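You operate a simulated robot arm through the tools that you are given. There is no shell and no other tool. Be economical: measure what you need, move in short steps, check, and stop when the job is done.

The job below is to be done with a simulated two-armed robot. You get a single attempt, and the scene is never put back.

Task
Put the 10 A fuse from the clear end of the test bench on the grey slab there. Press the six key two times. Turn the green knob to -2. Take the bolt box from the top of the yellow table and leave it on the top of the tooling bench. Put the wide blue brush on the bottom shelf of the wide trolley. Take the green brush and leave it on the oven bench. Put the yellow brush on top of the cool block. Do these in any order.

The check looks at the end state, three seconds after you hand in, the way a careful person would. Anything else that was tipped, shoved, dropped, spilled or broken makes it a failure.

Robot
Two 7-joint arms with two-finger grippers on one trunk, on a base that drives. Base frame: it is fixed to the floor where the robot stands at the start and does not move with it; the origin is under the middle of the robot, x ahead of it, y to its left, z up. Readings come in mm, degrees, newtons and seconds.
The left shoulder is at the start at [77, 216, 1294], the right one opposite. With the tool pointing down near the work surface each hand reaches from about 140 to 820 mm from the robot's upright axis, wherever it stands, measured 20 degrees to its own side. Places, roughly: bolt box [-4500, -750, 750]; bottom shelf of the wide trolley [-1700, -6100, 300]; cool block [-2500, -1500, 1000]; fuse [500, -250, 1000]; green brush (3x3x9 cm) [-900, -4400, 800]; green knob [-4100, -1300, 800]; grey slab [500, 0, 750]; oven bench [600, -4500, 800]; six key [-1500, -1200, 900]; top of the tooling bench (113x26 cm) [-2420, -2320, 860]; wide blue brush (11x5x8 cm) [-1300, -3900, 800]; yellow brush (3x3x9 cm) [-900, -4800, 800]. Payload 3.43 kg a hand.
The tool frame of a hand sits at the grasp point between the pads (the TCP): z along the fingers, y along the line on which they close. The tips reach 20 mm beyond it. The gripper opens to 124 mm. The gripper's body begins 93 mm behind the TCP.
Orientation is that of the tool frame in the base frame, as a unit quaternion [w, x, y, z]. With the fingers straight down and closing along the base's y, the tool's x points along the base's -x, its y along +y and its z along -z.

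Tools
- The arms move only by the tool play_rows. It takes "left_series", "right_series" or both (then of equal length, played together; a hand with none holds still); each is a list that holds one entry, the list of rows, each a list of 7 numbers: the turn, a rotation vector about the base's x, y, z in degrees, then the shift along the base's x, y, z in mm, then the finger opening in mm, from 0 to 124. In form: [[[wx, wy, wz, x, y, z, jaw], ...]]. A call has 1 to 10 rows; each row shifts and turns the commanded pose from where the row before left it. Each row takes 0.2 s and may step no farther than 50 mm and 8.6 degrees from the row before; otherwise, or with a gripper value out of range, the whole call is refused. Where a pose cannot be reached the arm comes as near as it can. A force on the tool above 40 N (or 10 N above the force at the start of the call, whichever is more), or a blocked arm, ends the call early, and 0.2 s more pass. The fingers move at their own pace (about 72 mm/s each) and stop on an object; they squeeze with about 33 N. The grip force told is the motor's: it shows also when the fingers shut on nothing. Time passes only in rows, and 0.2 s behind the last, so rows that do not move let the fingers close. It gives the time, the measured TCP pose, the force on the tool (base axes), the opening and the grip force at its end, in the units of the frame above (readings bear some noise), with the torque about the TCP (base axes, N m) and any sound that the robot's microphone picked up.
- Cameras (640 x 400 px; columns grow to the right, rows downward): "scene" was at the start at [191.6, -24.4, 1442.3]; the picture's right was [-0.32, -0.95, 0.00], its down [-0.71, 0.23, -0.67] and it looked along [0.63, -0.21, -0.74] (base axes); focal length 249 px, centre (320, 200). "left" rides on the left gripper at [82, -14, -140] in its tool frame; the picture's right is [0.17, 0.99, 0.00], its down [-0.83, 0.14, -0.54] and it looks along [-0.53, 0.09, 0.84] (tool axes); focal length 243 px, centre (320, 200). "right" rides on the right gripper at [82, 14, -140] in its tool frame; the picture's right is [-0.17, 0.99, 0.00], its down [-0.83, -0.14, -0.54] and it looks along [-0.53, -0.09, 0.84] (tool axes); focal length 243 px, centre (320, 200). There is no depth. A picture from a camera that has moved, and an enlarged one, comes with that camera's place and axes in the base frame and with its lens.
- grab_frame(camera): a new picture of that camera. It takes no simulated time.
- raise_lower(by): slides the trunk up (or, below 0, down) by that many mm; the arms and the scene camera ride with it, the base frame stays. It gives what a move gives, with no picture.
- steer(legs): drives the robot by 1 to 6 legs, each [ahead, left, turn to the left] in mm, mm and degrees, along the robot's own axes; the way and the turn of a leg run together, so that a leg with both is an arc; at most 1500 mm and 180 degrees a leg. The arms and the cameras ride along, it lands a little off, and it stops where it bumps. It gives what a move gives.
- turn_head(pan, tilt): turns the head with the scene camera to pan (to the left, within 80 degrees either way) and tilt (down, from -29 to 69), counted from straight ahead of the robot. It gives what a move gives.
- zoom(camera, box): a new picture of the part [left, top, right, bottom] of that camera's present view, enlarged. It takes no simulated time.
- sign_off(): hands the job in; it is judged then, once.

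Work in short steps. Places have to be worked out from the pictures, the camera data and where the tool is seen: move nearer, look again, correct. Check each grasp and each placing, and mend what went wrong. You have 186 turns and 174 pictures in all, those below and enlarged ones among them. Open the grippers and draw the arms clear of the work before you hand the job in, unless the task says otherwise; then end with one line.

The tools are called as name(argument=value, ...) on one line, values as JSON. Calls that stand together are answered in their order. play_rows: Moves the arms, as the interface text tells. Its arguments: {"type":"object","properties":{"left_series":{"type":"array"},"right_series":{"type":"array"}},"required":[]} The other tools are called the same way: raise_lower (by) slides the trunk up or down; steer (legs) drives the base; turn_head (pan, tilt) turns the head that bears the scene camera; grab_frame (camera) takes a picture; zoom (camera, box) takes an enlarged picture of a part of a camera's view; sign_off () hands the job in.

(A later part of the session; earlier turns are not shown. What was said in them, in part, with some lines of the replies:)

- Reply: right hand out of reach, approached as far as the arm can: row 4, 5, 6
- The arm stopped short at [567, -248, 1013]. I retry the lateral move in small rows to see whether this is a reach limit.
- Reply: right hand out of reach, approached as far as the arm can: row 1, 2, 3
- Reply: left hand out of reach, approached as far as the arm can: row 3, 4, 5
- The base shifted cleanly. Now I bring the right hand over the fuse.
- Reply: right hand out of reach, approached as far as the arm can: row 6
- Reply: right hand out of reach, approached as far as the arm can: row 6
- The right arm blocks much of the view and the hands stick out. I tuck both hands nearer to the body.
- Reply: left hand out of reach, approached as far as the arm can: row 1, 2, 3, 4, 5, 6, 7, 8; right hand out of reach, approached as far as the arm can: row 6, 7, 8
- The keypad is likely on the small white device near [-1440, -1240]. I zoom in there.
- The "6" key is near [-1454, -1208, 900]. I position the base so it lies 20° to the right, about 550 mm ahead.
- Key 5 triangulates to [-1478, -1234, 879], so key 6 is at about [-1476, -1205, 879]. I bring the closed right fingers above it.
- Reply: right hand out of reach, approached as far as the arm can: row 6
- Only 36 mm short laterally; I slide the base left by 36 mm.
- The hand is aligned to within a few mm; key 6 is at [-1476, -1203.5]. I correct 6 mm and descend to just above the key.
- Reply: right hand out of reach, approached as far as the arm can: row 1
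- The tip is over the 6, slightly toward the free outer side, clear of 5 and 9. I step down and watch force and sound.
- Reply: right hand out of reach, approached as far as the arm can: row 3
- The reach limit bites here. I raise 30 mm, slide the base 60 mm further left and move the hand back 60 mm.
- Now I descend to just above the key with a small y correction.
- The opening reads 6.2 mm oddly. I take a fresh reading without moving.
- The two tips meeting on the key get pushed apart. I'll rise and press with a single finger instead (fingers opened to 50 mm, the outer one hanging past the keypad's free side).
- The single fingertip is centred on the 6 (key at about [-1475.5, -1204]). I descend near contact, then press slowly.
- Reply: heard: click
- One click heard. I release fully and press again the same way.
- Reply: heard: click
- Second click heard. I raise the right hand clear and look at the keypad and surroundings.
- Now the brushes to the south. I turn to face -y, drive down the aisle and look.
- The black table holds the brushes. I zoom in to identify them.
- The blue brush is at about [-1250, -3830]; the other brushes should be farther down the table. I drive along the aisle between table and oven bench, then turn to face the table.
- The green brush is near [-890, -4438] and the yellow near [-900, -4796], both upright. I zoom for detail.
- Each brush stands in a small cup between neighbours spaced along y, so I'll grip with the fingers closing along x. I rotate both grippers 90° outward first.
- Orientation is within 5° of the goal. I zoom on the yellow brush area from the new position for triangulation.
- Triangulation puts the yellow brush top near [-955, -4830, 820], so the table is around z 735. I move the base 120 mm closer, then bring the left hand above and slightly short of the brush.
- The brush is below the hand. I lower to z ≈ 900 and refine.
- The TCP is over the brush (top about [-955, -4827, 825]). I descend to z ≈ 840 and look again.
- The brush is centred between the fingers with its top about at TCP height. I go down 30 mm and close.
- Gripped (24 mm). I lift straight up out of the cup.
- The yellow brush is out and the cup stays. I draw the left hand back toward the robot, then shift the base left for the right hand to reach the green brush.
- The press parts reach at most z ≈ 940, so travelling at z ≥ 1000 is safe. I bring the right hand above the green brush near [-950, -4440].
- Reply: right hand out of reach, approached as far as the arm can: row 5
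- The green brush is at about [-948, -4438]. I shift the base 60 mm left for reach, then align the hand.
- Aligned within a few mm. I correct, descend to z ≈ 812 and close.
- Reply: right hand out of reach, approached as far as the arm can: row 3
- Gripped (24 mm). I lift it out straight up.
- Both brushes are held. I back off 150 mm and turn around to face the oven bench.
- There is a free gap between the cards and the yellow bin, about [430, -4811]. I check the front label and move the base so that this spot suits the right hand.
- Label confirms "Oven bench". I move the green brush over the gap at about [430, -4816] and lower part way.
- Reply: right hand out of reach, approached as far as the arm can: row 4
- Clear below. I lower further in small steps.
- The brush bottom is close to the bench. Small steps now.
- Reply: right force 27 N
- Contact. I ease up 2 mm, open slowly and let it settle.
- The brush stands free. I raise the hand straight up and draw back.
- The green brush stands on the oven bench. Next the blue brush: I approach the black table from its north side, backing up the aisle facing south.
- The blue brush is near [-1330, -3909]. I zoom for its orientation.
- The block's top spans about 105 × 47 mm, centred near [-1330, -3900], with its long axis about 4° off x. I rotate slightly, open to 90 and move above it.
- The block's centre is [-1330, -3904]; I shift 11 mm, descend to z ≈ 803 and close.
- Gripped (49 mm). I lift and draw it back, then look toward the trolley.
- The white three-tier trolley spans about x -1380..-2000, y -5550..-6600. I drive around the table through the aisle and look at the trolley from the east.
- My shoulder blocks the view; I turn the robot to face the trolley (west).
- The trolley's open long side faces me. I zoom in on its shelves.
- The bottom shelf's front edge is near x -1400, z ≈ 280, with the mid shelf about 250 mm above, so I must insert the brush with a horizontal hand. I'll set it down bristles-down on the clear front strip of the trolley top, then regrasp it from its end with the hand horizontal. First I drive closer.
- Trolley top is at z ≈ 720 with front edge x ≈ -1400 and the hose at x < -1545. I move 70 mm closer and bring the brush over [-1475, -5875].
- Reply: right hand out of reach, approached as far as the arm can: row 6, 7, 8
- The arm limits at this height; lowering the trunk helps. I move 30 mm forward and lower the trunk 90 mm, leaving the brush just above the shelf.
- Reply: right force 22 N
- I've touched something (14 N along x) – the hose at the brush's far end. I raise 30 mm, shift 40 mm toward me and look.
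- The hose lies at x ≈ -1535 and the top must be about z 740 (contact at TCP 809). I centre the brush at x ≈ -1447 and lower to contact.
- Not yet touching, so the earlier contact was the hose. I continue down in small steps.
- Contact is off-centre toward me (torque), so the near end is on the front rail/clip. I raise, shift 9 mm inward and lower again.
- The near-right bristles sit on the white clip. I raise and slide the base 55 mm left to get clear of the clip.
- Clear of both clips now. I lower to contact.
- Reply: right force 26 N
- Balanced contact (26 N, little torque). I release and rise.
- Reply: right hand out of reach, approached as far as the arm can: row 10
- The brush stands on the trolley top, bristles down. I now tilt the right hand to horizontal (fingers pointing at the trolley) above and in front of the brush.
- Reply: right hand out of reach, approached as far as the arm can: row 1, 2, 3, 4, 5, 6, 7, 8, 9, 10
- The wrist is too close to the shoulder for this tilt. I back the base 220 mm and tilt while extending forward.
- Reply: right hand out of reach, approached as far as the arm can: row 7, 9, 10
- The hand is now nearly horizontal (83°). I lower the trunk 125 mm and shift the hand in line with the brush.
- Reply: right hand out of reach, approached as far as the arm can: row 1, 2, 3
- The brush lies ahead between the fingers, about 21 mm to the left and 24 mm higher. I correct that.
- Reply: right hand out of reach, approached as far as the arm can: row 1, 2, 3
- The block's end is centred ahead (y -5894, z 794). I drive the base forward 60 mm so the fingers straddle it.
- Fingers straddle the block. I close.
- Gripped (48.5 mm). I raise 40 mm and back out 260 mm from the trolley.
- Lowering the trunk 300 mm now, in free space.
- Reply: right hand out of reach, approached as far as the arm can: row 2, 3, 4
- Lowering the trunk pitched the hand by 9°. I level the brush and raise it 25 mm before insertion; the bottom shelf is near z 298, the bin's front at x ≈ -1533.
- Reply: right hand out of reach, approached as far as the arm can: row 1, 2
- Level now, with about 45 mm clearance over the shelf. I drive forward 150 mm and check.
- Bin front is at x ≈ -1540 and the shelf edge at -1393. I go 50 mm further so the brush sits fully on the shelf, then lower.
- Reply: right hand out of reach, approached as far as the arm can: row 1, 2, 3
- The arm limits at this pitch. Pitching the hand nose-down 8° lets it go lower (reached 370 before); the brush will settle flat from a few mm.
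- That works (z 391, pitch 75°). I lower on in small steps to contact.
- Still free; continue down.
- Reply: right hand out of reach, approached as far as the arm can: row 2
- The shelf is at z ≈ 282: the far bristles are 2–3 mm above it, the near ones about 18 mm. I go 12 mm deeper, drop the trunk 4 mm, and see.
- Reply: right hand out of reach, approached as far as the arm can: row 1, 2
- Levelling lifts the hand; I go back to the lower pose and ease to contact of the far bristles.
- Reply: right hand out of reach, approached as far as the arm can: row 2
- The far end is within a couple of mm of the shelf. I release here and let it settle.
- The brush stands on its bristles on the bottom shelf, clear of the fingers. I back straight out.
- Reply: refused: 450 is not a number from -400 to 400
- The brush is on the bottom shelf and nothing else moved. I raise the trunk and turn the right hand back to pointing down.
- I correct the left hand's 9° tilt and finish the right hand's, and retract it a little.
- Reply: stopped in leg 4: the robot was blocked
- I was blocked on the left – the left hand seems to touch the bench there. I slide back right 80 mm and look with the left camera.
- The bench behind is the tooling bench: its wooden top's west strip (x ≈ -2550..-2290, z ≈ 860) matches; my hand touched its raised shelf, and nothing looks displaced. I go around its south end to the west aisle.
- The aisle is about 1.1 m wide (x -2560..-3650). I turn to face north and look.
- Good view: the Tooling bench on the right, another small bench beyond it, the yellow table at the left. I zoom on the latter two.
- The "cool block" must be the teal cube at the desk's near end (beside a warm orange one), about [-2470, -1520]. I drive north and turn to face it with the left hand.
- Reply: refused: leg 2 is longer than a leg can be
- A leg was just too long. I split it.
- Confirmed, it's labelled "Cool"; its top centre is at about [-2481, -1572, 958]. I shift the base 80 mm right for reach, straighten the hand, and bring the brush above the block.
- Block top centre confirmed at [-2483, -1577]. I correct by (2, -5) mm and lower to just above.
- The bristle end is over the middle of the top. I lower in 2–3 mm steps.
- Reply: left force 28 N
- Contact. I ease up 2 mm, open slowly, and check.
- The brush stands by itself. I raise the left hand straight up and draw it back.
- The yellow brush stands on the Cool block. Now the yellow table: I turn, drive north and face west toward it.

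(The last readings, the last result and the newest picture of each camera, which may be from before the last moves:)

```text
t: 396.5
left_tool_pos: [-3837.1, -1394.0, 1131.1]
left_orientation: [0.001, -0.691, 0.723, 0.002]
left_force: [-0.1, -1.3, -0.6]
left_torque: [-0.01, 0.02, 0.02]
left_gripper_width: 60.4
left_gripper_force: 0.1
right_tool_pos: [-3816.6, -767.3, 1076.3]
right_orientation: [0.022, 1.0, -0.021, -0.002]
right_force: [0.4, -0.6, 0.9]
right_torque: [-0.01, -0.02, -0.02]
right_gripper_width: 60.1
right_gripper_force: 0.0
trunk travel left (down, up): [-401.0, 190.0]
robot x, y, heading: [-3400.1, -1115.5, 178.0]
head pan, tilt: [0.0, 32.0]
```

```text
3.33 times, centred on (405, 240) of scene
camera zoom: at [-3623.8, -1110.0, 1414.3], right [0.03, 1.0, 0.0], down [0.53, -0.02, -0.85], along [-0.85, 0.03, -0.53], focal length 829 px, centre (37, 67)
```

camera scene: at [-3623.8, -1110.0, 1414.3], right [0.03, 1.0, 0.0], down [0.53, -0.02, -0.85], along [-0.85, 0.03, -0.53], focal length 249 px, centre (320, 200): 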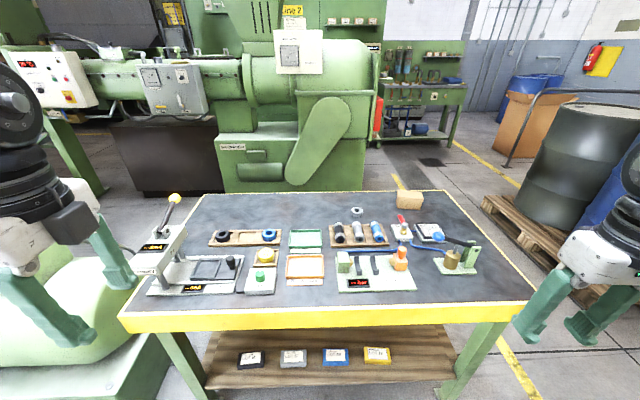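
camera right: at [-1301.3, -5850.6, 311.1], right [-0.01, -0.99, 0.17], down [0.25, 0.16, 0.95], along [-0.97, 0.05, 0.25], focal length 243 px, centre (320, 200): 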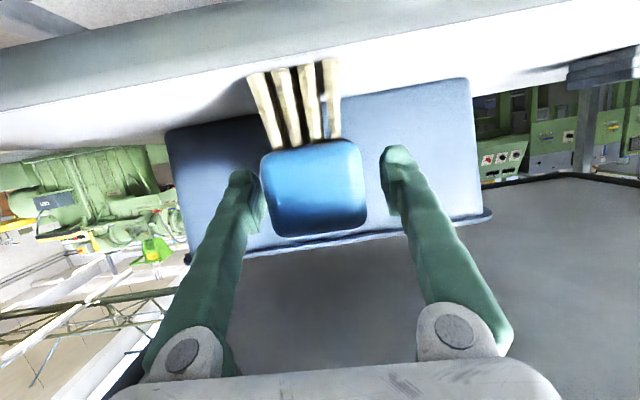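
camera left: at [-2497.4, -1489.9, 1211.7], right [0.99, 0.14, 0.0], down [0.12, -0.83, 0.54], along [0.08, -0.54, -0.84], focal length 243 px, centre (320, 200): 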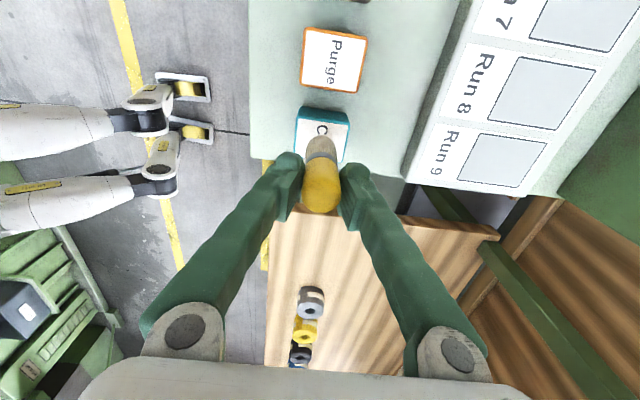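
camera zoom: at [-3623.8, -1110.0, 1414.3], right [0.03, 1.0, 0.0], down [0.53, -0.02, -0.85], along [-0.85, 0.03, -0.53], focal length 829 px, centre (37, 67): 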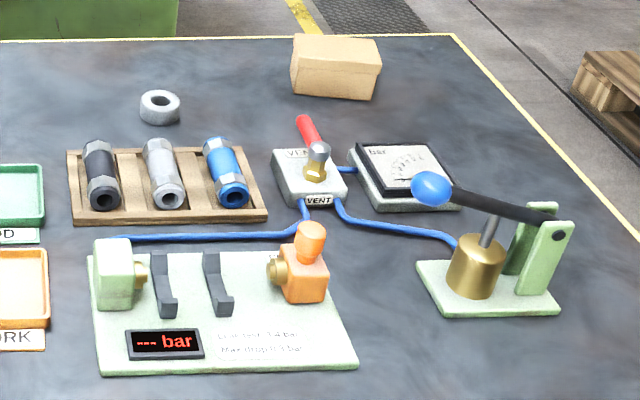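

The green ADJUST knob is near [-4141, -1269], and the cardboard box near [-4505, -700]. I move the base so that the left hand suits the knob, and bring the hand above it.

steer(legs=[[120, -95, 2]])

play_rows(left_series=[[[0, 0, 0, -30, -10, -20, 60], [0, 0, 0, -35, 0, -30, 60], [0, 0, 0, -35, 0, -30, 60], [0, 0, 0, -35, 0, -30, 60], [0, 0, 0, -35, 0, -35, 60], [0, 0, 0, 0, 0, -30, 60], [0, 0, 0, 0, 0, 0, 60]]])

grab_frame(camera="left")

grab_frame(camera="scene")

```text
t: 398.4
left_tool_pos: [-3940.9, -1316.5, 1132.2]
left_orientation: [0.001, -0.704, 0.71, 0.001]
left_force: [-0.1, 0.4, 0.2]
left_torque: [0.01, 0.02, 0.0]
left_gripper_width: 60.2
left_gripper_force: 0.0
right_tool_pos: [-3944.2, -689.6, 1075.8]
right_orientation: [0.021, 1.0, -0.004, -0.003]
right_force: [0.2, 0.6, -0.2]
right_torque: [0.02, -0.01, -0.02]
right_gripper_width: 59.9
right_gripper_force: 0.0
trunk travel left (down, up): [-401.0, 190.0]
robot x, y, heading: [-3516.2, -1026.8, -180.0]
head pan, tilt: [0.0, 32.0]
```

```text
t: 400.0
left_tool_pos: [-4110.9, -1323.6, 954.0]
left_orientation: [0.001, -0.704, 0.71, 0.001]
left_force: [0.1, 0.2, -0.3]
left_torque: [-0.01, 0.03, 0.03]
left_gripper_width: 60.1
left_gripper_force: 0.0
right_tool_pos: [-3944.7, -689.2, 1075.1]
right_orientation: [0.022, 1.0, -0.003, -0.003]
right_force: [0.1, 0.5, -0.4]
right_torque: [-0.01, 0.04, -0.03]
right_gripper_width: 60.2
right_gripper_force: 0.1
trunk travel left (down, up): [-401.0, 190.0]
robot x, y, heading: [-3516.3, -1025.1, -179.8]
head pan, tilt: [0.0, 32.0]
```

```text
35 pictures are left
camera left: at [-4099.1, -1406.5, 1095.2], right [-0.99, -0.16, 0.0], down [-0.13, 0.83, 0.54], along [-0.08, 0.54, -0.84], focal length 243 px, centre (320, 200)
```

left: 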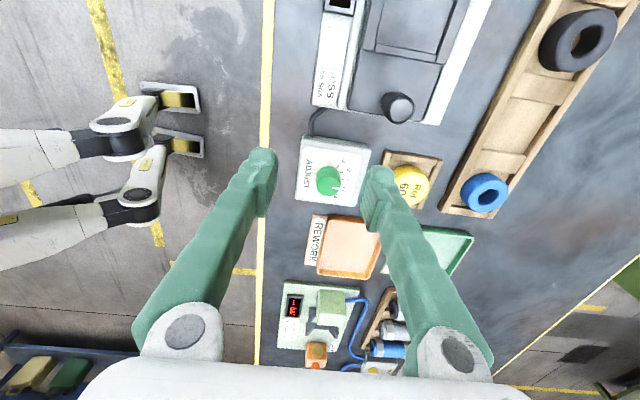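

```text
34 pictures are left
camera scene: at [-3738.2, -1025.0, 1414.5], right [0.0, 1.0, 0.0], down [0.53, 0.0, -0.85], along [-0.85, 0.0, -0.53], focal length 249 px, centre (320, 200)
```

scene: 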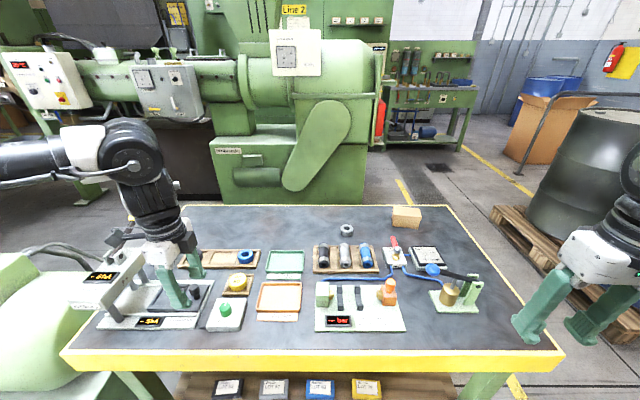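

I zoom on the ADJUST scale to read the knob's marks.

zoom(camera="left", box=[295, 130, 375, 205])

zoom(camera="scene", box=[200, 285, 260, 335])

```text
5.33 times, centred on (335, 168) of left
camera zoom: at [-4099.1, -1406.5, 1095.2], right [-0.99, -0.16, 0.0], down [-0.13, 0.83, 0.54], along [-0.08, 0.54, -0.84], focal length 1294 px, centre (240, 373)
```

zoom: 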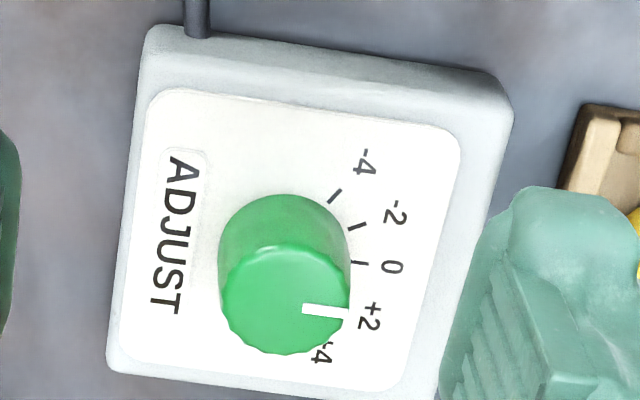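

```text
8.00 times, centred on (230, 310) of scene
camera zoom: at [-3738.2, -1025.0, 1414.5], right [0.0, 1.0, 0.0], down [0.53, 0.0, -0.85], along [-0.85, 0.0, -0.53], focal length 1990 px, centre (1040, -680)
```

zoom: 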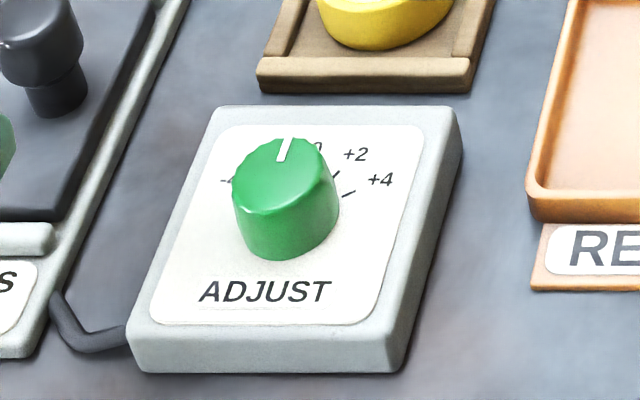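

The knob points at 0, with marks about 15° per unit; -2 needs about +30° (counterclockwise seen from above). The knob centre is [-4130, -1266], top z ≈ 848. I move above it.

play_rows(left_series=[[[0, 0, 0, -7, 20, 0, 60], [0, 0, 0, -6, 19, 0, 60], [0, 0, 0, -6, 18, 0, 60], [0, 0, 0, 0, 0, -40, 60], [0, 0, 0, 0, 0, -34, 60], [0, 0, 0, 0, 0, 0, 60]]])

zoom(camera="left", box=[250, 130, 390, 240])

```text
t: 401.4
left_tool_pos: [-4131.7, -1268.3, 882.4]
left_orientation: [0.002, -0.703, 0.711, 0.001]
left_force: [0.6, -1.1, 0.0]
left_torque: [0.02, 0.02, 0.0]
left_gripper_width: 60.0
left_gripper_force: 0.1
right_tool_pos: [-3942.9, -688.1, 1075.7]
right_orientation: [0.022, 1.0, -0.003, -0.003]
right_force: [-0.3, 0.4, -0.3]
right_torque: [-0.02, 0.0, 0.0]
right_gripper_width: 59.9
right_gripper_force: 0.0
trunk travel left (down, up): [-401.0, 190.0]
robot x, y, heading: [-3515.2, -1025.4, -180.0]
head pan, tilt: [0.0, 32.0]
```

```text
3.64 times, centred on (320, 185) of left
camera zoom: at [-4118.6, -1350.9, 1023.1], right [-0.99, -0.16, 0.0], down [-0.13, 0.83, 0.54], along [-0.08, 0.54, -0.84], focal length 882 px, centre (320, 254)
```

zoom: 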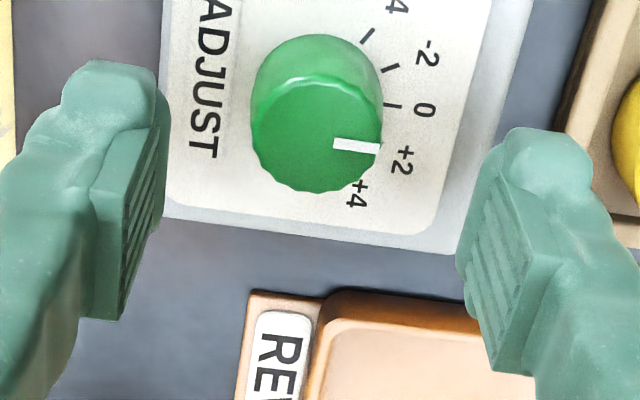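

Centred. I narrow to 46 mm, descend to z ≈ 852 and close on the knob.

play_rows(left_series=[[[0, 0, 0, 1, 0, 0, 46], [0, 0, 0, 0, 0, -15, 46], [0, 0, 0, 0, 0, -13, 46], [0, 0, 0, 0, 0, 0, 10], [0, 0, 0, 0, 0, 0, 10], [0, 0, 0, 0, 0, 0, 10]]])

zoom(camera="left", box=[250, 130, 390, 240])

```text
t: 402.8
left_tool_pos: [-4129.6, -1267.4, 852.8]
left_orientation: [0.001, -0.704, 0.711, 0.002]
left_force: [-9.9, -2.2, -1.4]
left_torque: [-0.06, 0.17, -0.01]
left_gripper_width: 27.3
left_gripper_force: 45.3
right_tool_pos: [-3945.6, -688.2, 1074.9]
right_orientation: [0.021, 1.0, -0.003, -0.002]
right_force: [-0.6, -0.3, 0.0]
right_torque: [0.01, -0.02, 0.0]
right_gripper_width: 60.1
right_gripper_force: 0.0
trunk travel left (down, up): [-401.0, 190.0]
robot x, y, heading: [-3519.0, -1025.8, -180.0]
head pan, tilt: [0.0, 32.0]
```

```text
3.64 times, centred on (320, 185) of left
camera zoom: at [-4117.4, -1350.7, 994.6], right [-0.99, -0.16, 0.0], down [-0.13, 0.83, 0.54], along [-0.09, 0.54, -0.84], focal length 882 px, centre (320, 254)
```

zoom: 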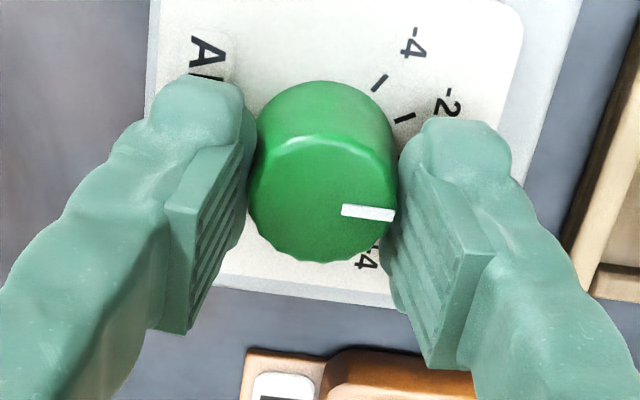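

Gripped. I rotate +30° about z in four steps.

play_rows(left_series=[[[0, 0, 0, -1.5, 0, 0, 10], [0, 0, 7.5, 0, 0, 0, 10], [0, 0, 7.5, 0, 0, 0, 10], [0, 0, 7.5, 0, 0, 0, 10], [0, 0, 7.5, 0, 0, 0, 10], [0, 0, 0, 0, 0, 0, 10]]])

zoom(camera="scene", box=[200, 285, 260, 335])

zoom(camera="left", box=[250, 130, 390, 240])

```text
t: 404.2
left_tool_pos: [-4131.8, -1267.9, 853.5]
left_orientation: [-0.002, 0.864, -0.504, -0.001]
left_force: [-7.5, 7.8, -14.4]
left_torque: [0.63, 0.43, 0.0]
left_gripper_width: 27.5
left_gripper_force: 44.9
right_tool_pos: [-3946.4, -689.3, 1074.2]
right_orientation: [0.023, 1.0, -0.004, -0.002]
right_force: [0.5, 0.6, 0.1]
right_torque: [0.01, 0.05, 0.04]
right_gripper_width: 59.9
right_gripper_force: 0.1
trunk travel left (down, up): [-401.0, 190.0]
robot x, y, heading: [-3515.2, -1025.8, -180.1]
head pan, tilt: [0.0, 32.0]
```

```text
8.00 times, centred on (230, 310) of scene
camera zoom: at [-3740.9, -1024.9, 1414.0], right [0.0, 1.0, 0.0], down [0.53, 0.0, -0.85], along [-0.85, 0.0, -0.53], focal length 1990 px, centre (1040, -680)
```

zoom: 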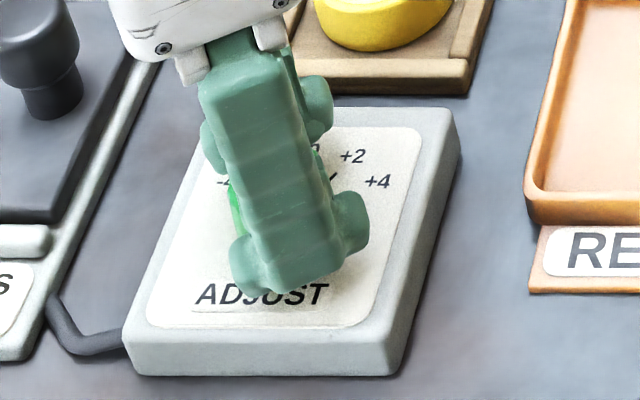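

```text
3.64 times, centred on (320, 185) of left
camera zoom: at [-4079.4, -1333.6, 994.8], right [-0.78, -0.63, 0.0], down [-0.53, 0.65, 0.54], along [-0.34, 0.42, -0.84], focal length 882 px, centre (320, 254)
```

zoom: 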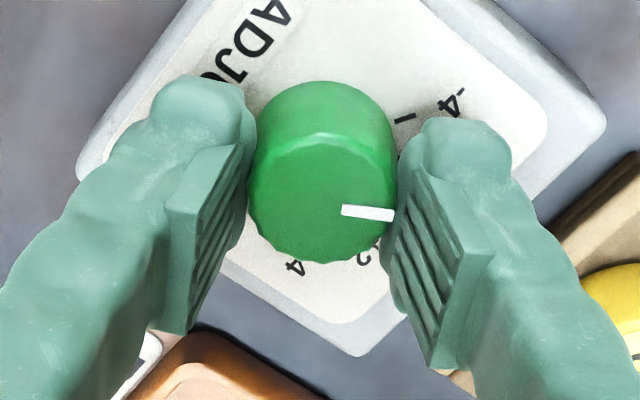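

The knob turned 30° with the hand. I open, rise, and read it.

play_rows(left_series=[[[0, 0, 0, 0, 0, 0, 30], [0, 0, 0, 0, 0, 0, 46], [0, 0, 0, 0, 0, 0, 46], [0, 0, 0, 0, 0, 20, 46], [0, 0, 0, 0, 0, 35, 46], [0, 0, 0, 0, 0, 45, 46], [0, 0, 0, 0, 0, 0, 46]]])

zoom(camera="left", box=[270, 110, 370, 190])

```text
t: 405.8
left_tool_pos: [-4131.6, -1271.6, 957.5]
left_orientation: [-0.002, 0.864, -0.504, 0.0]
left_force: [0.0, -0.7, -0.1]
left_torque: [0.0, 0.0, 0.01]
left_gripper_width: 45.8
left_gripper_force: 0.0
right_tool_pos: [-3944.0, -689.4, 1074.5]
right_orientation: [0.021, 1.0, -0.003, -0.003]
right_force: [-0.7, -0.5, 0.4]
right_torque: [0.0, -0.03, 0.04]
right_gripper_width: 59.9
right_gripper_force: 0.1
trunk travel left (down, up): [-401.0, 190.0]
robot x, y, heading: [-3515.1, -1023.9, -179.6]
head pan, tilt: [0.0, 32.0]
```

```text
5.00 times, centred on (320, 150) of left
camera zoom: at [-4079.5, -1336.5, 1097.8], right [-0.78, -0.63, 0.0], down [-0.53, 0.65, 0.54], along [-0.34, 0.42, -0.84], focal length 1213 px, centre (320, 450)
```

zoom: 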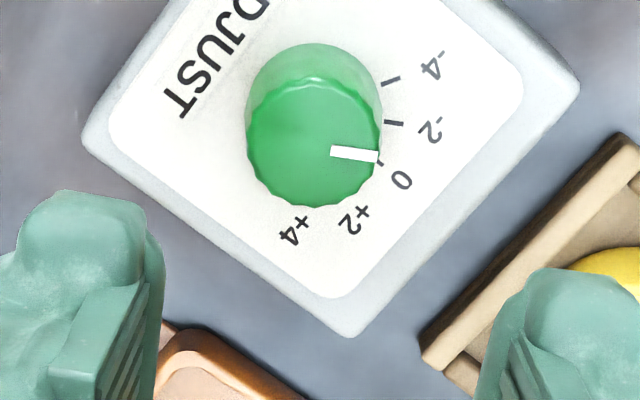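

The pointer is now parallel with the -2 mark. I retract the left hand, then drive around to the table's north end for the box.

play_rows(left_series=[[[0, 0, 0, 0, 0, 40, 60], [0, 0, 0, 10, 0, 40, 60], [0, 0, -8, 40, 0, 30, 60], [0, 0, -8, 40, 0, 0, 60], [0, 0, -8, 40, 0, 0, 60], [0, 0, -6, 40, 0, 0, 60], [0, 0, 0, 30, 0, 0, 60]]])

steer(legs=[[-200, 0, 0], [0, -945, 0], [985, 0, 0], [0, 0, 90]])

turn_head(pan=-15, tilt=42)

grab_frame(camera="scene")

```text
t: 407.4
left_tool_pos: [-3931.8, -1273.0, 1065.5]
left_orientation: [0.001, -0.703, 0.711, 0.001]
left_force: [-0.2, 0.3, 0.2]
left_torque: [-0.01, 0.03, 0.02]
left_gripper_width: 60.0
left_gripper_force: 0.0
right_tool_pos: [-3944.4, -689.6, 1075.7]
right_orientation: [0.022, 1.0, -0.004, -0.002]
right_force: [0.7, 0.2, 0.0]
right_torque: [0.0, 0.01, 0.0]
right_gripper_width: 60.1
right_gripper_force: 0.0
trunk travel left (down, up): [-401.0, 190.0]
robot x, y, heading: [-3514.8, -1024.9, -180.1]
head pan, tilt: [0.0, 32.0]
```

```text
t: 433.3
left_tool_pos: [-4074.2, -469.9, 1066.4]
left_orientation: [0.0, 1.0, -0.022, -0.002]
left_force: [0.4, 0.2, -0.7]
left_torque: [0.05, 0.02, 0.01]
left_gripper_width: 60.2
left_gripper_force: 0.1
right_tool_pos: [-4657.0, -460.6, 1074.7]
right_orientation: [0.017, 0.721, 0.692, 0.013]
right_force: [0.1, -0.6, 0.8]
right_torque: [-0.01, 0.01, -0.03]
right_gripper_width: 60.1
right_gripper_force: 0.0
trunk travel left (down, up): [-401.0, 190.0]
robot x, y, heading: [-4306.6, -39.3, -91.9]
head pan, tilt: [0.0, 32.0]
```

```text
t: 434.1
left_tool_pos: [-4074.2, -468.4, 1064.6]
left_orientation: [0.0, 1.0, -0.024, -0.001]
left_force: [-0.4, -0.3, 0.3]
left_torque: [-0.01, -0.02, 0.01]
left_gripper_width: 59.7
left_gripper_force: 0.1
right_tool_pos: [-4656.5, -461.0, 1075.8]
right_orientation: [0.017, 0.721, 0.692, 0.014]
right_force: [0.9, 0.5, -0.3]
right_torque: [0.03, 0.0, -0.03]
right_gripper_width: 60.0
right_gripper_force: 0.1
trunk travel left (down, up): [-401.0, 190.0]
robot x, y, heading: [-4305.4, -45.4, -91.5]
head pan, tilt: [-15.0, 42.0]
```

```text
26 pictures are left
camera scene: at [-4335.6, -255.4, 1399.3], right [-0.96, 0.29, 0.0], down [0.19, 0.64, -0.74], along [-0.22, -0.71, -0.67], focal length 249 px, centre (320, 200)
```

scene: 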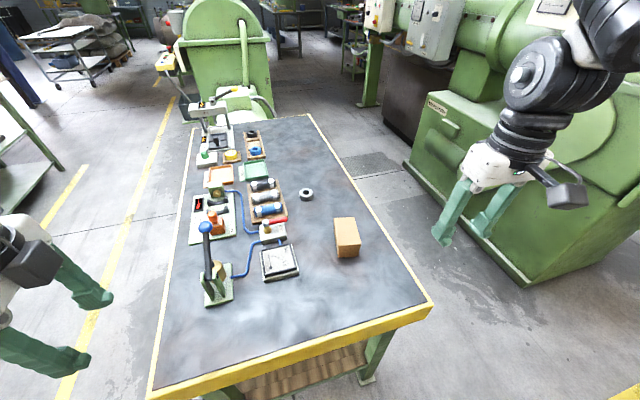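

The box is in easy reach from here. I zoom on it for corners and any label.

zoom(camera="scene", box=[310, 200, 390, 270])

```text
5.71 times, centred on (350, 235) of scene
camera zoom: at [-4335.6, -255.4, 1399.3], right [-0.96, 0.29, 0.0], down [0.19, 0.64, -0.74], along [-0.22, -0.71, -0.67], focal length 1422 px, centre (149, 0)
```

zoom: 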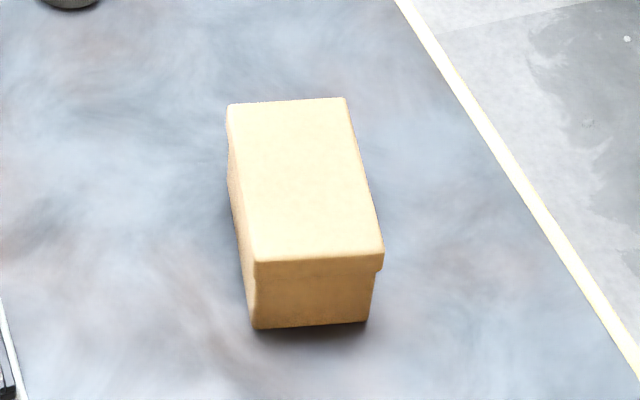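

The box is about 61 × 103 × 56 mm, centred near [-4543, -686], turned about 12°. I shift the base slightly, square the hand to it, and move above.

steer(legs=[[0, 50, 0]])

play_rows(right_series=[[[0, 2.4, 0, 5, -35, 0, 100], [0, 0, -5.3, 10, -38, -20, 100], [0, 0, -5.3, 10, -38, -30, 100], [0, 0, 0, 13, -38, -30, 100], [0, 0, 0, 13, -38, -30, 100], [0, 0, 0, 12, -38, -30, 100], [0, 0, 0, 0, 0, 0, 100]]])

grab_frame(camera="right")

```text
t: 435.5
left_tool_pos: [-4024.4, -471.6, 1064.6]
left_orientation: [0.0, 1.0, -0.023, -0.001]
left_force: [0.1, -0.1, -0.5]
left_torque: [-0.02, 0.01, -0.02]
left_gripper_width: 60.2
left_gripper_force: 0.1
right_tool_pos: [-4606.6, -462.3, 1074.5]
right_orientation: [0.017, 0.722, 0.692, 0.013]
right_force: [-1.0, -0.3, 0.3]
right_torque: [-0.01, -0.01, 0.01]
right_gripper_width: 59.9
right_gripper_force: 0.0
trunk travel left (down, up): [-401.0, 190.0]
robot x, y, heading: [-4252.3, -44.9, -91.9]
head pan, tilt: [-15.0, 42.0]
```

```text
refused: row 4 steps farther than a row can; nothing moved
```

```text
24 pictures are left
camera right: at [-4595.4, -378.8, 1215.1], right [0.98, -0.21, 0.04], down [-0.2, -0.82, 0.54], along [-0.08, -0.53, -0.84], focal length 243 px, centre (320, 200)
```

right: 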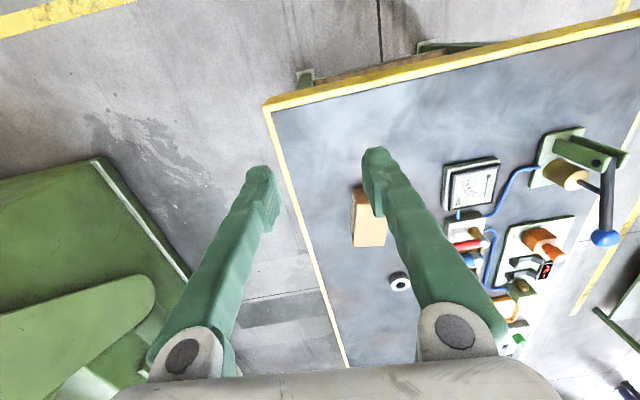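

A row was too long; I redo it with shorter steps.

play_rows(right_series=[[[0, 2.4, 0, 9, -32, -8, 100], [0, 0, -5.3, 9, -32, -22, 100], [0, 0, -5.3, 9, -32, -23, 100], [0, 0, 0, 9, -32, -23, 100], [0, 0, 0, 9, -32, -23, 100], [0, 0, 0, 9, -32, -23, 100], [0, 0, 0, 9, -32, -23, 100], [0, 0, 0, 0, 0, 0, 100]]])

grab_frame(camera="right")

```text
t: 437.3
left_tool_pos: [-4025.0, -471.3, 1065.1]
left_orientation: [0.0, 1.0, -0.022, -0.002]
left_force: [-0.5, -0.5, 0.2]
left_torque: [0.02, 0.01, -0.02]
left_gripper_width: 60.0
left_gripper_force: 0.0
right_tool_pos: [-4572.8, -666.3, 931.2]
right_orientation: [0.003, 0.783, 0.622, -0.003]
right_force: [0.6, -1.2, -0.9]
right_torque: [-0.02, -0.01, 0.04]
right_gripper_width: 100.0
right_gripper_force: 0.0
right hand out of reach, approached as far as the arm can: row 6, 7
trunk travel left (down, up): [-401.0, 190.0]
robot x, y, heading: [-4253.6, -47.2, -92.0]
head pan, tilt: [-15.0, 42.0]
```

```text
23 pictures are left
camera right: at [-4541.2, -588.9, 1070.8], right [0.92, -0.38, 0.0], down [-0.32, -0.77, 0.54], along [-0.21, -0.5, -0.84], focal length 243 px, centre (320, 200)
```

right: 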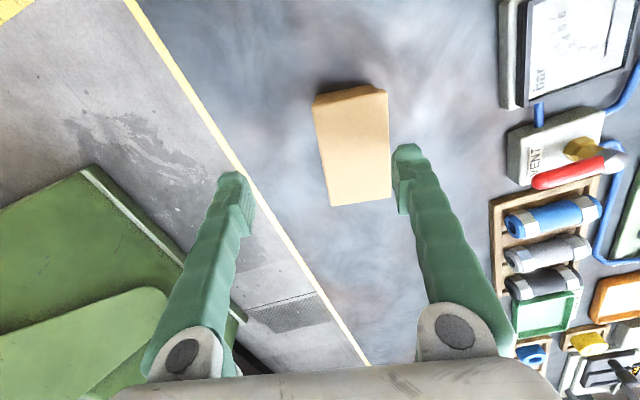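

The box is where computed and the yaw matches. I shift the base by (16 ahead, 29 left) to put the hand over it.

steer(legs=[[16, 29, 0]])

play_rows(right_series=[[[0, 0, 0, 0, 0, -30, 100], [0, 0, 0, 0, 0, -30, 100], [0, 0, 0, 0, 0, 0, 100]]])

grab_frame(camera="right")

```text
t: 438.3
left_tool_pos: [-3998.2, -489.9, 1065.4]
left_orientation: [0.0, 1.0, -0.024, -0.001]
left_force: [-0.1, -0.1, -0.2]
left_torque: [0.02, 0.0, -0.01]
left_gripper_width: 59.8
left_gripper_force: 0.1
right_tool_pos: [-4545.5, -683.6, 931.5]
right_orientation: [0.003, 0.783, 0.622, -0.003]
right_force: [0.6, 0.3, 0.0]
right_torque: [0.01, -0.02, 0.0]
right_gripper_width: 99.8
right_gripper_force: 0.1
trunk travel left (down, up): [-401.0, 190.0]
robot x, y, heading: [-4225.0, -61.4, -92.3]
head pan, tilt: [-15.0, 42.0]
```

```text
t: 439.1
left_tool_pos: [-3996.4, -488.6, 1065.4]
left_orientation: [-0.001, 1.0, -0.024, -0.002]
left_force: [-0.3, 0.2, -0.2]
left_torque: [-0.01, 0.01, 0.02]
left_gripper_width: 59.9
left_gripper_force: 0.0
right_tool_pos: [-4546.6, -685.7, 872.1]
right_orientation: [0.003, 0.783, 0.622, -0.002]
right_force: [-0.3, 1.4, 0.3]
right_torque: [-0.01, 0.02, -0.03]
right_gripper_width: 100.2
right_gripper_force: 0.1
trunk travel left (down, up): [-401.0, 190.0]
robot x, y, heading: [-4229.2, -60.9, -91.9]
head pan, tilt: [-15.0, 42.0]
```

```text
22 pictures are left
camera right: at [-4514.1, -606.7, 1012.0], right [0.92, -0.38, 0.0], down [-0.32, -0.77, 0.54], along [-0.21, -0.5, -0.84], focal length 243 px, centre (320, 200)
```

right: 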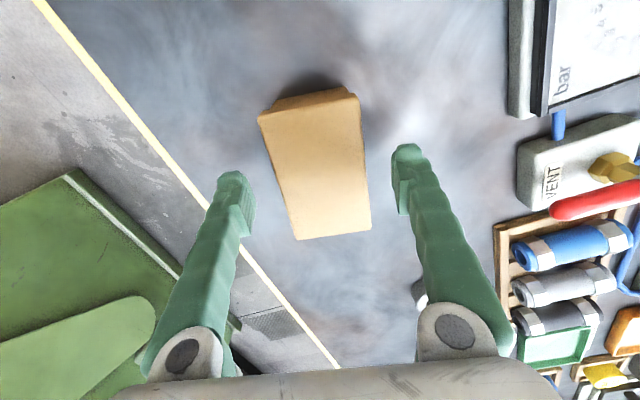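

Centred. I descend to z ≈ 828 and close on the box body.

play_rows(right_series=[[[0, 0, 0, 0, 0, -25, 100], [0, 0, 0, 0, 0, -12, 100], [0, 0, 0, 0, 0, -7, 100], [0, 0, 0, 0, 0, 0, 40], [0, 0, 0, 0, 0, 0, 40], [0, 0, 0, 0, 0, 0, 40], [0, 0, 0, 0, 0, 0, 40]]])

grab_frame(camera="right")

```text
t: 440.7
left_tool_pos: [-3997.1, -488.7, 1064.8]
left_orientation: [0.001, 1.0, -0.023, -0.001]
left_force: [-0.1, -0.3, -0.3]
left_torque: [0.01, 0.03, 0.02]
left_gripper_width: 60.1
left_gripper_force: 0.2
right_tool_pos: [-4548.0, -683.5, 828.5]
right_orientation: [0.003, 0.783, 0.621, -0.002]
right_force: [1.3, -0.9, -0.5]
right_torque: [-0.16, -0.1, 0.06]
right_gripper_width: 59.2
right_gripper_force: 32.5
trunk travel left (down, up): [-401.0, 190.0]
robot x, y, heading: [-4226.5, -63.0, -91.9]
head pan, tilt: [-15.0, 42.0]
```

```text
21 pictures are left
camera right: at [-4516.0, -605.6, 967.7], right [0.92, -0.38, 0.0], down [-0.32, -0.77, 0.55], along [-0.21, -0.5, -0.84], focal length 243 px, centre (320, 200)
```

right: 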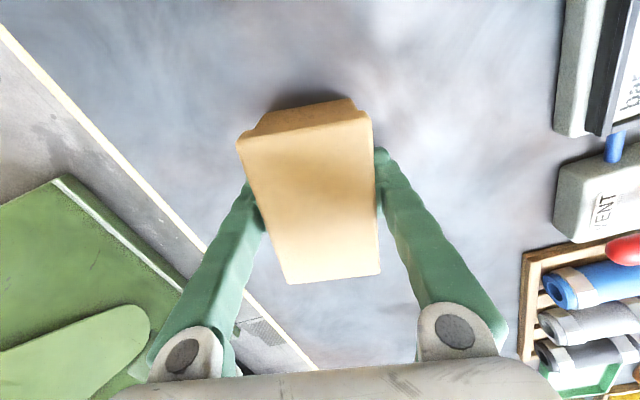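

Gripped (59 mm). I lift 40 mm and check the load.

play_rows(right_series=[[[0, 0, 0, 0, 0, 10, 40], [0, 0, 0, 0, 0, 15, 40], [0, 0, 0, 0, 0, 15, 40], [0, 0, 0, 0, 0, 0, 40]]])

grab_frame(camera="scene")

```text
t: 441.7
left_tool_pos: [-3997.2, -488.8, 1065.6]
left_orientation: [-0.001, 1.0, -0.024, -0.002]
left_force: [-0.2, 0.1, -0.8]
left_torque: [0.0, -0.02, 0.02]
left_gripper_width: 59.8
left_gripper_force: 0.1
right_tool_pos: [-4547.0, -687.3, 868.5]
right_orientation: [0.002, 0.783, 0.622, -0.002]
right_force: [0.4, -0.5, -4.5]
right_torque: [0.02, 0.01, 0.05]
right_gripper_width: 58.9
right_gripper_force: 33.3
trunk travel left (down, up): [-401.0, 190.0]
robot x, y, heading: [-4227.4, -58.6, -92.2]
head pan, tilt: [-15.0, 42.0]
```

```text
20 pictures are left
camera scene: at [-4257.9, -275.2, 1399.1], right [-0.96, 0.29, 0.0], down [0.2, 0.64, -0.74], along [-0.22, -0.71, -0.67], focal length 249 px, centre (320, 200)
```

scene: 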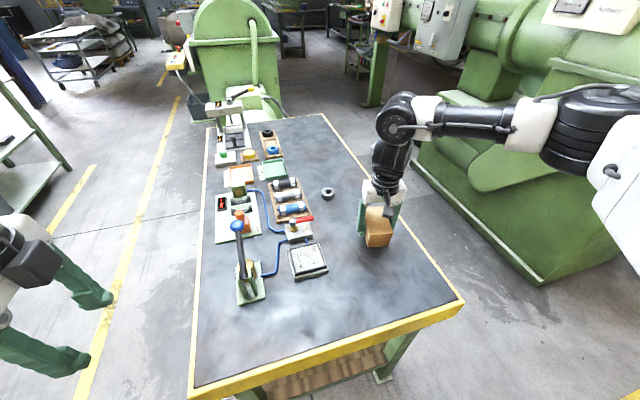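

Light load (4.5 N), secure. I lift higher, draw the box back, and drive to the tooling bench.

play_rows(right_series=[[[0, 0, 0, 0, 0, 45, 40], [0, 0, 0, 0, 0, 45, 40], [0, 0, 0, 0, 0, 45, 40], [0, 0, 0, 0, 20, 45, 40], [0, 0, 0, -5, 45, 10, 40], [0, 0, 0, -5, 45, 0, 40], [0, 0, 0, -5, 45, 0, 40], [0, 0, 0, -5, 45, 0, 40], [0, 0, 0, 0, 0, 0, 40]]])

steer(legs=[[0, 1150, 2], [1030, 0, 0], [1000, 0, 0], [0, 0, 90]])

turn_head(pan=-18, tilt=40)

grab_frame(camera="scene")

```text
t: 443.7
left_tool_pos: [-3995.7, -488.2, 1064.5]
left_orientation: [0.001, 1.0, -0.024, -0.001]
left_force: [0.0, 1.3, -0.7]
left_torque: [-0.01, 0.04, 0.01]
left_gripper_width: 59.9
left_gripper_force: 0.0
right_tool_pos: [-4565.6, -529.8, 1060.7]
right_orientation: [0.003, 0.783, 0.622, -0.002]
right_force: [-0.3, 0.1, -4.1]
right_torque: [-0.04, -0.01, 0.03]
right_gripper_width: 58.9
right_gripper_force: 32.6
right hand out of reach, approached as far as the arm can: row 7, 8
trunk travel left (down, up): [-401.0, 190.0]
robot x, y, heading: [-4232.8, -59.4, -91.9]
head pan, tilt: [-15.0, 42.0]
```

```text
t: 476.4
left_tool_pos: [-2708.8, -1946.2, 1065.2]
left_orientation: [0.001, 0.726, 0.687, -0.001]
left_force: [-0.4, -0.4, 0.5]
left_torque: [0.01, -0.02, -0.02]
left_gripper_width: 59.8
left_gripper_force: 0.1
right_tool_pos: [-2674.1, -2515.5, 1059.8]
right_orientation: [0.003, 0.119, 0.993, 0.002]
right_force: [0.1, -1.2, -3.4]
right_torque: [-0.05, -0.02, -0.02]
right_gripper_width: 59.1
right_gripper_force: 33.2
trunk travel left (down, up): [-401.0, 190.0]
robot x, y, heading: [-3137.2, -2171.6, -2.5]
head pan, tilt: [-15.0, 42.0]
```

```text
t: 477.0
left_tool_pos: [-2708.4, -1945.1, 1065.0]
left_orientation: [0.001, 0.727, 0.687, -0.001]
left_force: [-0.7, 0.1, -0.3]
left_torque: [-0.01, 0.01, -0.02]
left_gripper_width: 60.0
left_gripper_force: 0.0
right_tool_pos: [-2673.6, -2516.1, 1059.9]
right_orientation: [0.003, 0.118, 0.993, 0.0]
right_force: [-0.2, -1.3, -4.5]
right_torque: [0.0, 0.01, -0.01]
right_gripper_width: 58.9
right_gripper_force: 33.4
trunk travel left (down, up): [-401.0, 190.0]
robot x, y, heading: [-3139.1, -2169.3, -2.5]
head pan, tilt: [-18.0, 40.0]
```

```text
19 pictures are left
camera scene: at [-2926.2, -2207.0, 1402.2], right [-0.35, -0.94, 0.0], down [-0.6, 0.23, -0.77], along [0.72, -0.27, -0.64], focal length 249 px, centre (320, 200)
```

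scene: 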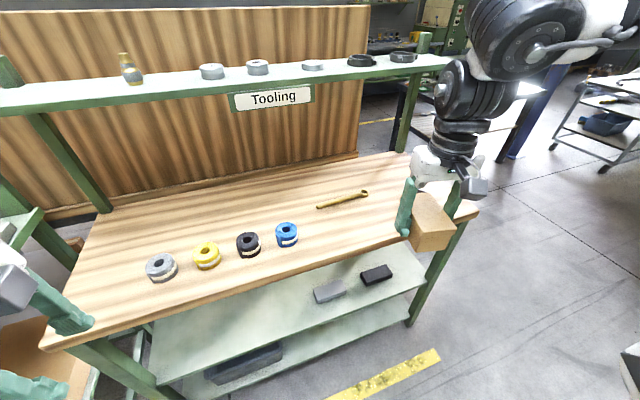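

The bench has a clear area between the blue ring and the wrench, around [-2450, -2470]. I move 60 mm closer and bring the box over it.

steer(legs=[[60, 0, 2]])

play_rows(right_series=[[[0, 0, 0, 30, 8, 0, 40], [0, 0, 0, 33, 8, 0, 40], [0, 0, 0, 33, 8, 0, 40], [0, 0, 0, 33, 8, -20, 40], [0, 0, 0, 30, 8, -30, 40], [0, 0, 0, 0, 0, -40, 40], [0, 0, 0, 0, 0, -30, 40], [0, 0, 0, 0, 0, -20, 40], [0, 0, 0, 0, 0, 0, 40]]])

grab_frame(camera="scene")

```text
t: 478.1
left_tool_pos: [-2657.9, -1933.8, 1065.6]
left_orientation: [0.002, 0.715, 0.699, -0.001]
left_force: [0.7, 0.2, -0.6]
left_torque: [0.0, -0.03, -0.01]
left_gripper_width: 59.8
left_gripper_force: 0.0
right_tool_pos: [-2603.7, -2499.4, 1060.8]
right_orientation: [0.005, 0.101, 0.995, 0.002]
right_force: [-0.3, -0.6, -3.7]
right_torque: [0.03, -0.01, 0.0]
right_gripper_width: 59.0
right_gripper_force: 33.4
trunk travel left (down, up): [-401.0, 190.0]
robot x, y, heading: [-3079.3, -2173.6, -0.4]
head pan, tilt: [-18.0, 40.0]
```

```text
t: 480.1
left_tool_pos: [-2656.4, -1932.5, 1064.4]
left_orientation: [0.001, 0.715, 0.699, -0.002]
left_force: [-0.3, 0.2, -0.3]
left_torque: [-0.01, -0.02, 0.0]
left_gripper_width: 59.9
left_gripper_force: 0.0
right_tool_pos: [-2453.4, -2475.3, 931.4]
right_orientation: [0.002, 0.101, 0.995, 0.001]
right_force: [0.3, -0.1, -5.1]
right_torque: [-0.01, 0.01, -0.04]
right_gripper_width: 59.1
right_gripper_force: 33.6
right hand out of reach, approached as far as the arm can: row 5
trunk travel left (down, up): [-401.0, 190.0]
robot x, y, heading: [-3076.9, -2174.4, -0.3]
head pan, tilt: [-18.0, 40.0]
```

```text
18 pictures are left
camera scene: at [-2866.2, -2201.0, 1402.2], right [-0.32, -0.95, 0.0], down [-0.61, 0.2, -0.77], along [0.73, -0.24, -0.64], focal length 249 px, centre (320, 200)
```

scene: 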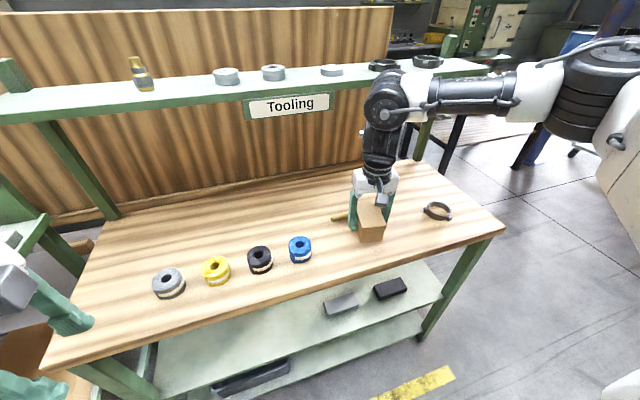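

Spot is clear. I lower in steps.

play_rows(right_series=[[[0, 0, 0, 0, 0, -15, 40], [0, 0, 0, 0, 0, -12, 40], [0, 0, 0, 0, 0, -5, 40], [0, 0, 0, 0, 0, 0, 40]]])

zoom(camera="scene", box=[310, 150, 450, 260])

```text
t: 481.1
left_tool_pos: [-2657.5, -1932.3, 1065.4]
left_orientation: [0.001, 0.715, 0.699, -0.002]
left_force: [-0.3, 0.5, 0.2]
left_torque: [-0.01, -0.02, 0.0]
left_gripper_width: 60.1
left_gripper_force: 0.0
right_tool_pos: [-2456.3, -2473.2, 898.7]
right_orientation: [0.002, 0.102, 0.995, 0.001]
right_force: [-1.6, -0.3, -4.4]
right_torque: [0.03, -0.01, 0.0]
right_gripper_width: 59.0
right_gripper_force: 32.8
trunk travel left (down, up): [-401.0, 190.0]
robot x, y, heading: [-3077.5, -2172.1, -0.6]
head pan, tilt: [-18.0, 40.0]
```

```text
3.64 times, centred on (380, 205) of scene
camera zoom: at [-2865.8, -2201.3, 1402.2], right [-0.32, -0.95, 0.0], down [-0.61, 0.2, -0.77], along [0.73, -0.24, -0.64], focal length 905 px, centre (102, 182)
```

zoom: 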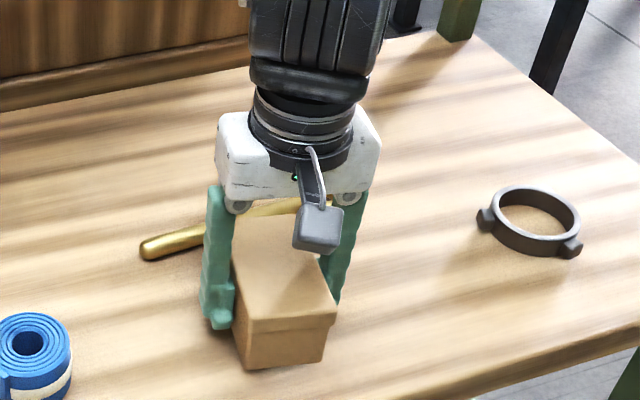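

play_rows(right_series=[[[0, 0, 0, 0, 0, -4, 40], [0, 0, 0, 0, 0, -3, 40], [0, 0, 0, 0, 0, -2, 40], [0, 0, 0, 0, 0, 0, 40]]])

```text
t: 482.1
left_tool_pos: [-2657.6, -1932.2, 1065.3]
left_orientation: [0.001, 0.715, 0.699, -0.001]
left_force: [0.0, 0.1, 0.2]
left_torque: [0.01, 0.03, 0.04]
left_gripper_width: 60.0
left_gripper_force: 0.0
right_tool_pos: [-2456.9, -2474.1, 889.0]
right_orientation: [0.003, 0.101, 0.995, 0.0]
right_force: [0.0, -0.3, -3.6]
right_torque: [-0.01, -0.08, 0.02]
right_gripper_width: 59.0
right_gripper_force: 32.8
trunk travel left (down, up): [-401.0, 190.0]
robot x, y, heading: [-3076.7, -2171.7, -0.6]
head pan, tilt: [-18.0, 40.0]
```

play_rows(right_series=[[[0, 0, 0, 0, 0, -3, 40], [0, 0, 0, 0, 0, -2, 40], [0, 0, 0, 0, 0, -2, 40], [0, 0, 0, 0, 0, 0, 40]]])

```text
t: 483.1
left_tool_pos: [-2659.1, -1932.6, 1066.3]
left_orientation: [0.002, 0.715, 0.699, 0.0]
left_force: [-0.2, -0.1, -0.3]
left_torque: [0.0, 0.0, 0.01]
left_gripper_width: 60.1
left_gripper_force: 0.1
right_tool_pos: [-2457.7, -2473.7, 884.0]
right_orientation: [0.005, 0.102, 0.995, 0.0]
right_force: [1.1, -8.9, 28.6]
right_torque: [-0.22, 0.0, 0.0]
right_gripper_width: 59.2
right_gripper_force: 32.9
trunk travel left (down, up): [-401.0, 190.0]
robot x, y, heading: [-3077.3, -2173.2, -0.5]
head pan, tilt: [-18.0, 40.0]
```

Contact at z ≈ 885. I ease up, open, rise and draw back.

play_rows(right_series=[[[0, 0, 0, 0, 0, 2, 40], [0, 0, 0, 0, 0, 0, 70], [0, 0, 0, 0, 0, 0, 95], [0, 0, 0, 0, 0, 0, 95], [0, 0, 0, 0, 0, 20, 95], [0, 0, 0, 0, 0, 40, 95], [0, 0, 0, 0, 0, 45, 95], [0, 0, 0, 0, 0, 45, 95], [0, 0, 0, -30, 0, 30, 95], [0, 0, 0, -40, -10, 0, 95]]])

steer(legs=[[-150, 0, 0]])

grab_frame(camera="scene")

```text
t: 485.3
left_tool_pos: [-2658.5, -1933.0, 1066.0]
left_orientation: [0.001, 0.715, 0.699, 0.001]
left_force: [-0.4, 0.1, 0.4]
left_torque: [0.01, -0.04, -0.01]
left_gripper_width: 59.8
left_gripper_force: 0.0
right_tool_pos: [-2528.7, -2484.7, 1066.3]
right_orientation: [0.004, 0.102, 0.995, 0.001]
right_force: [-0.5, -0.5, 0.3]
right_torque: [0.04, -0.03, 0.04]
right_gripper_width: 95.0
right_gripper_force: 0.2
trunk travel left (down, up): [-401.0, 190.0]
robot x, y, heading: [-3077.2, -2176.1, -0.5]
head pan, tilt: [-18.0, 40.0]
```

```text
t: 486.8
left_tool_pos: [-2806.1, -1929.8, 1066.1]
left_orientation: [0.001, 0.713, 0.701, -0.001]
left_force: [-0.1, 0.0, 0.5]
left_torque: [0.03, 0.0, -0.01]
left_gripper_width: 60.0
left_gripper_force: 0.0
right_tool_pos: [-2674.3, -2481.0, 1064.4]
right_orientation: [0.003, 0.099, 0.995, 0.0]
right_force: [-0.1, 0.3, 0.0]
right_torque: [0.01, 0.03, 0.02]
right_gripper_width: 94.7
right_gripper_force: 0.1
trunk travel left (down, up): [-401.0, 190.0]
robot x, y, heading: [-3227.3, -2172.9, -0.3]
head pan, tilt: [-18.0, 40.0]
```

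```text
16 pictures are left
camera scene: at [-3014.3, -2199.2, 1402.0], right [-0.31, -0.95, 0.0], down [-0.61, 0.2, -0.77], along [0.73, -0.24, -0.64], focal length 249 px, centre (320, 200)
```

scene: 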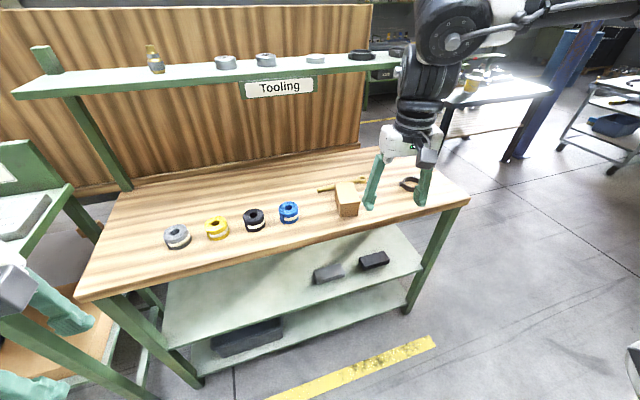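

The box rests on the tooling bench. A last look left to confirm the yellow brush still stands on the Cool block.

turn_head(pan=35, tilt=30)

grab_frame(camera="scene")

```text
t: 488.0
left_tool_pos: [-2807.9, -1929.8, 1064.5]
left_orientation: [0.001, 0.713, 0.701, 0.0]
left_force: [0.5, 0.0, -1.0]
left_torque: [0.0, 0.03, 0.03]
left_gripper_width: 60.0
left_gripper_force: 0.0
right_tool_pos: [-2674.3, -2481.1, 1065.2]
right_orientation: [0.003, 0.1, 0.995, 0.001]
right_force: [0.4, -0.8, -0.3]
right_torque: [-0.01, -0.03, -0.01]
right_gripper_width: 95.0
right_gripper_force: 0.0
trunk travel left (down, up): [-401.0, 190.0]
robot x, y, heading: [-3228.4, -2169.8, -0.3]
head pan, tilt: [35.0, 30.0]
```

```text
15 pictures are left
camera scene: at [-3021.8, -2121.1, 1417.6], right [0.57, -0.82, 0.0], down [-0.41, -0.28, -0.87], along [0.71, 0.49, -0.5], focal length 249 px, centre (320, 200)
```

scene: 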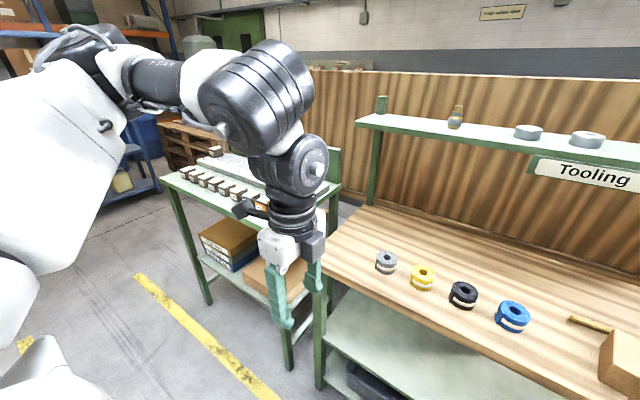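

The hand hides the block; I slide 150 mm right for a clear line of sight.

steer(legs=[[0, -150, 0]])

zoom(camera="scene", box=[140, 120, 360, 280])

```text
t: 490.7
left_tool_pos: [-2809.1, -2077.8, 1064.8]
left_orientation: [0.001, 0.712, 0.702, -0.001]
left_force: [0.2, -0.7, 1.2]
left_torque: [0.04, 0.01, 0.0]
left_gripper_width: 60.1
left_gripper_force: 0.0
right_tool_pos: [-2673.8, -2628.4, 1065.7]
right_orientation: [0.003, 0.097, 0.995, 0.0]
right_force: [0.4, 1.3, 0.0]
right_torque: [-0.01, 0.01, -0.03]
right_gripper_width: 95.2
right_gripper_force: 0.1
trunk travel left (down, up): [-401.0, 190.0]
robot x, y, heading: [-3229.3, -2317.0, 0.0]
head pan, tilt: [35.0, 30.0]
```

```text
2.50 times, centred on (250, 200) of scene
camera zoom: at [-3022.4, -2269.3, 1417.6], right [0.57, -0.82, 0.0], down [-0.41, -0.29, -0.87], along [0.71, 0.5, -0.5], focal length 622 px, centre (495, 200)
```

zoom: 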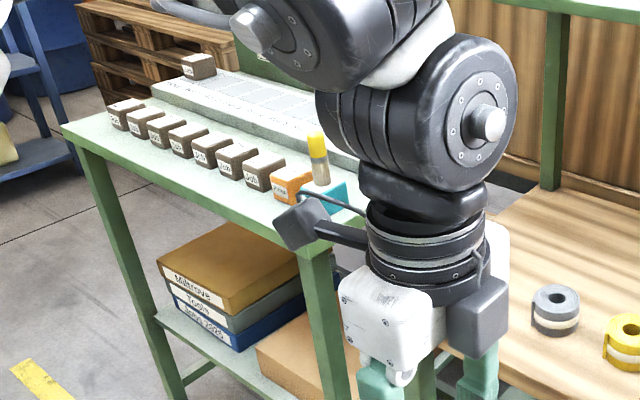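

The yellow brush still stands on the Cool block. The grippers are open and the arms clear, so I hand in.

sign_off()

```text
The job is handed in.
```

All seven jobs are done and handed in; along the way my left arm bumped the tooling bench's raised shelf, and the blue brush lightly pressed the hose and a clip on the trolley top, but nothing looked moved afterwards.
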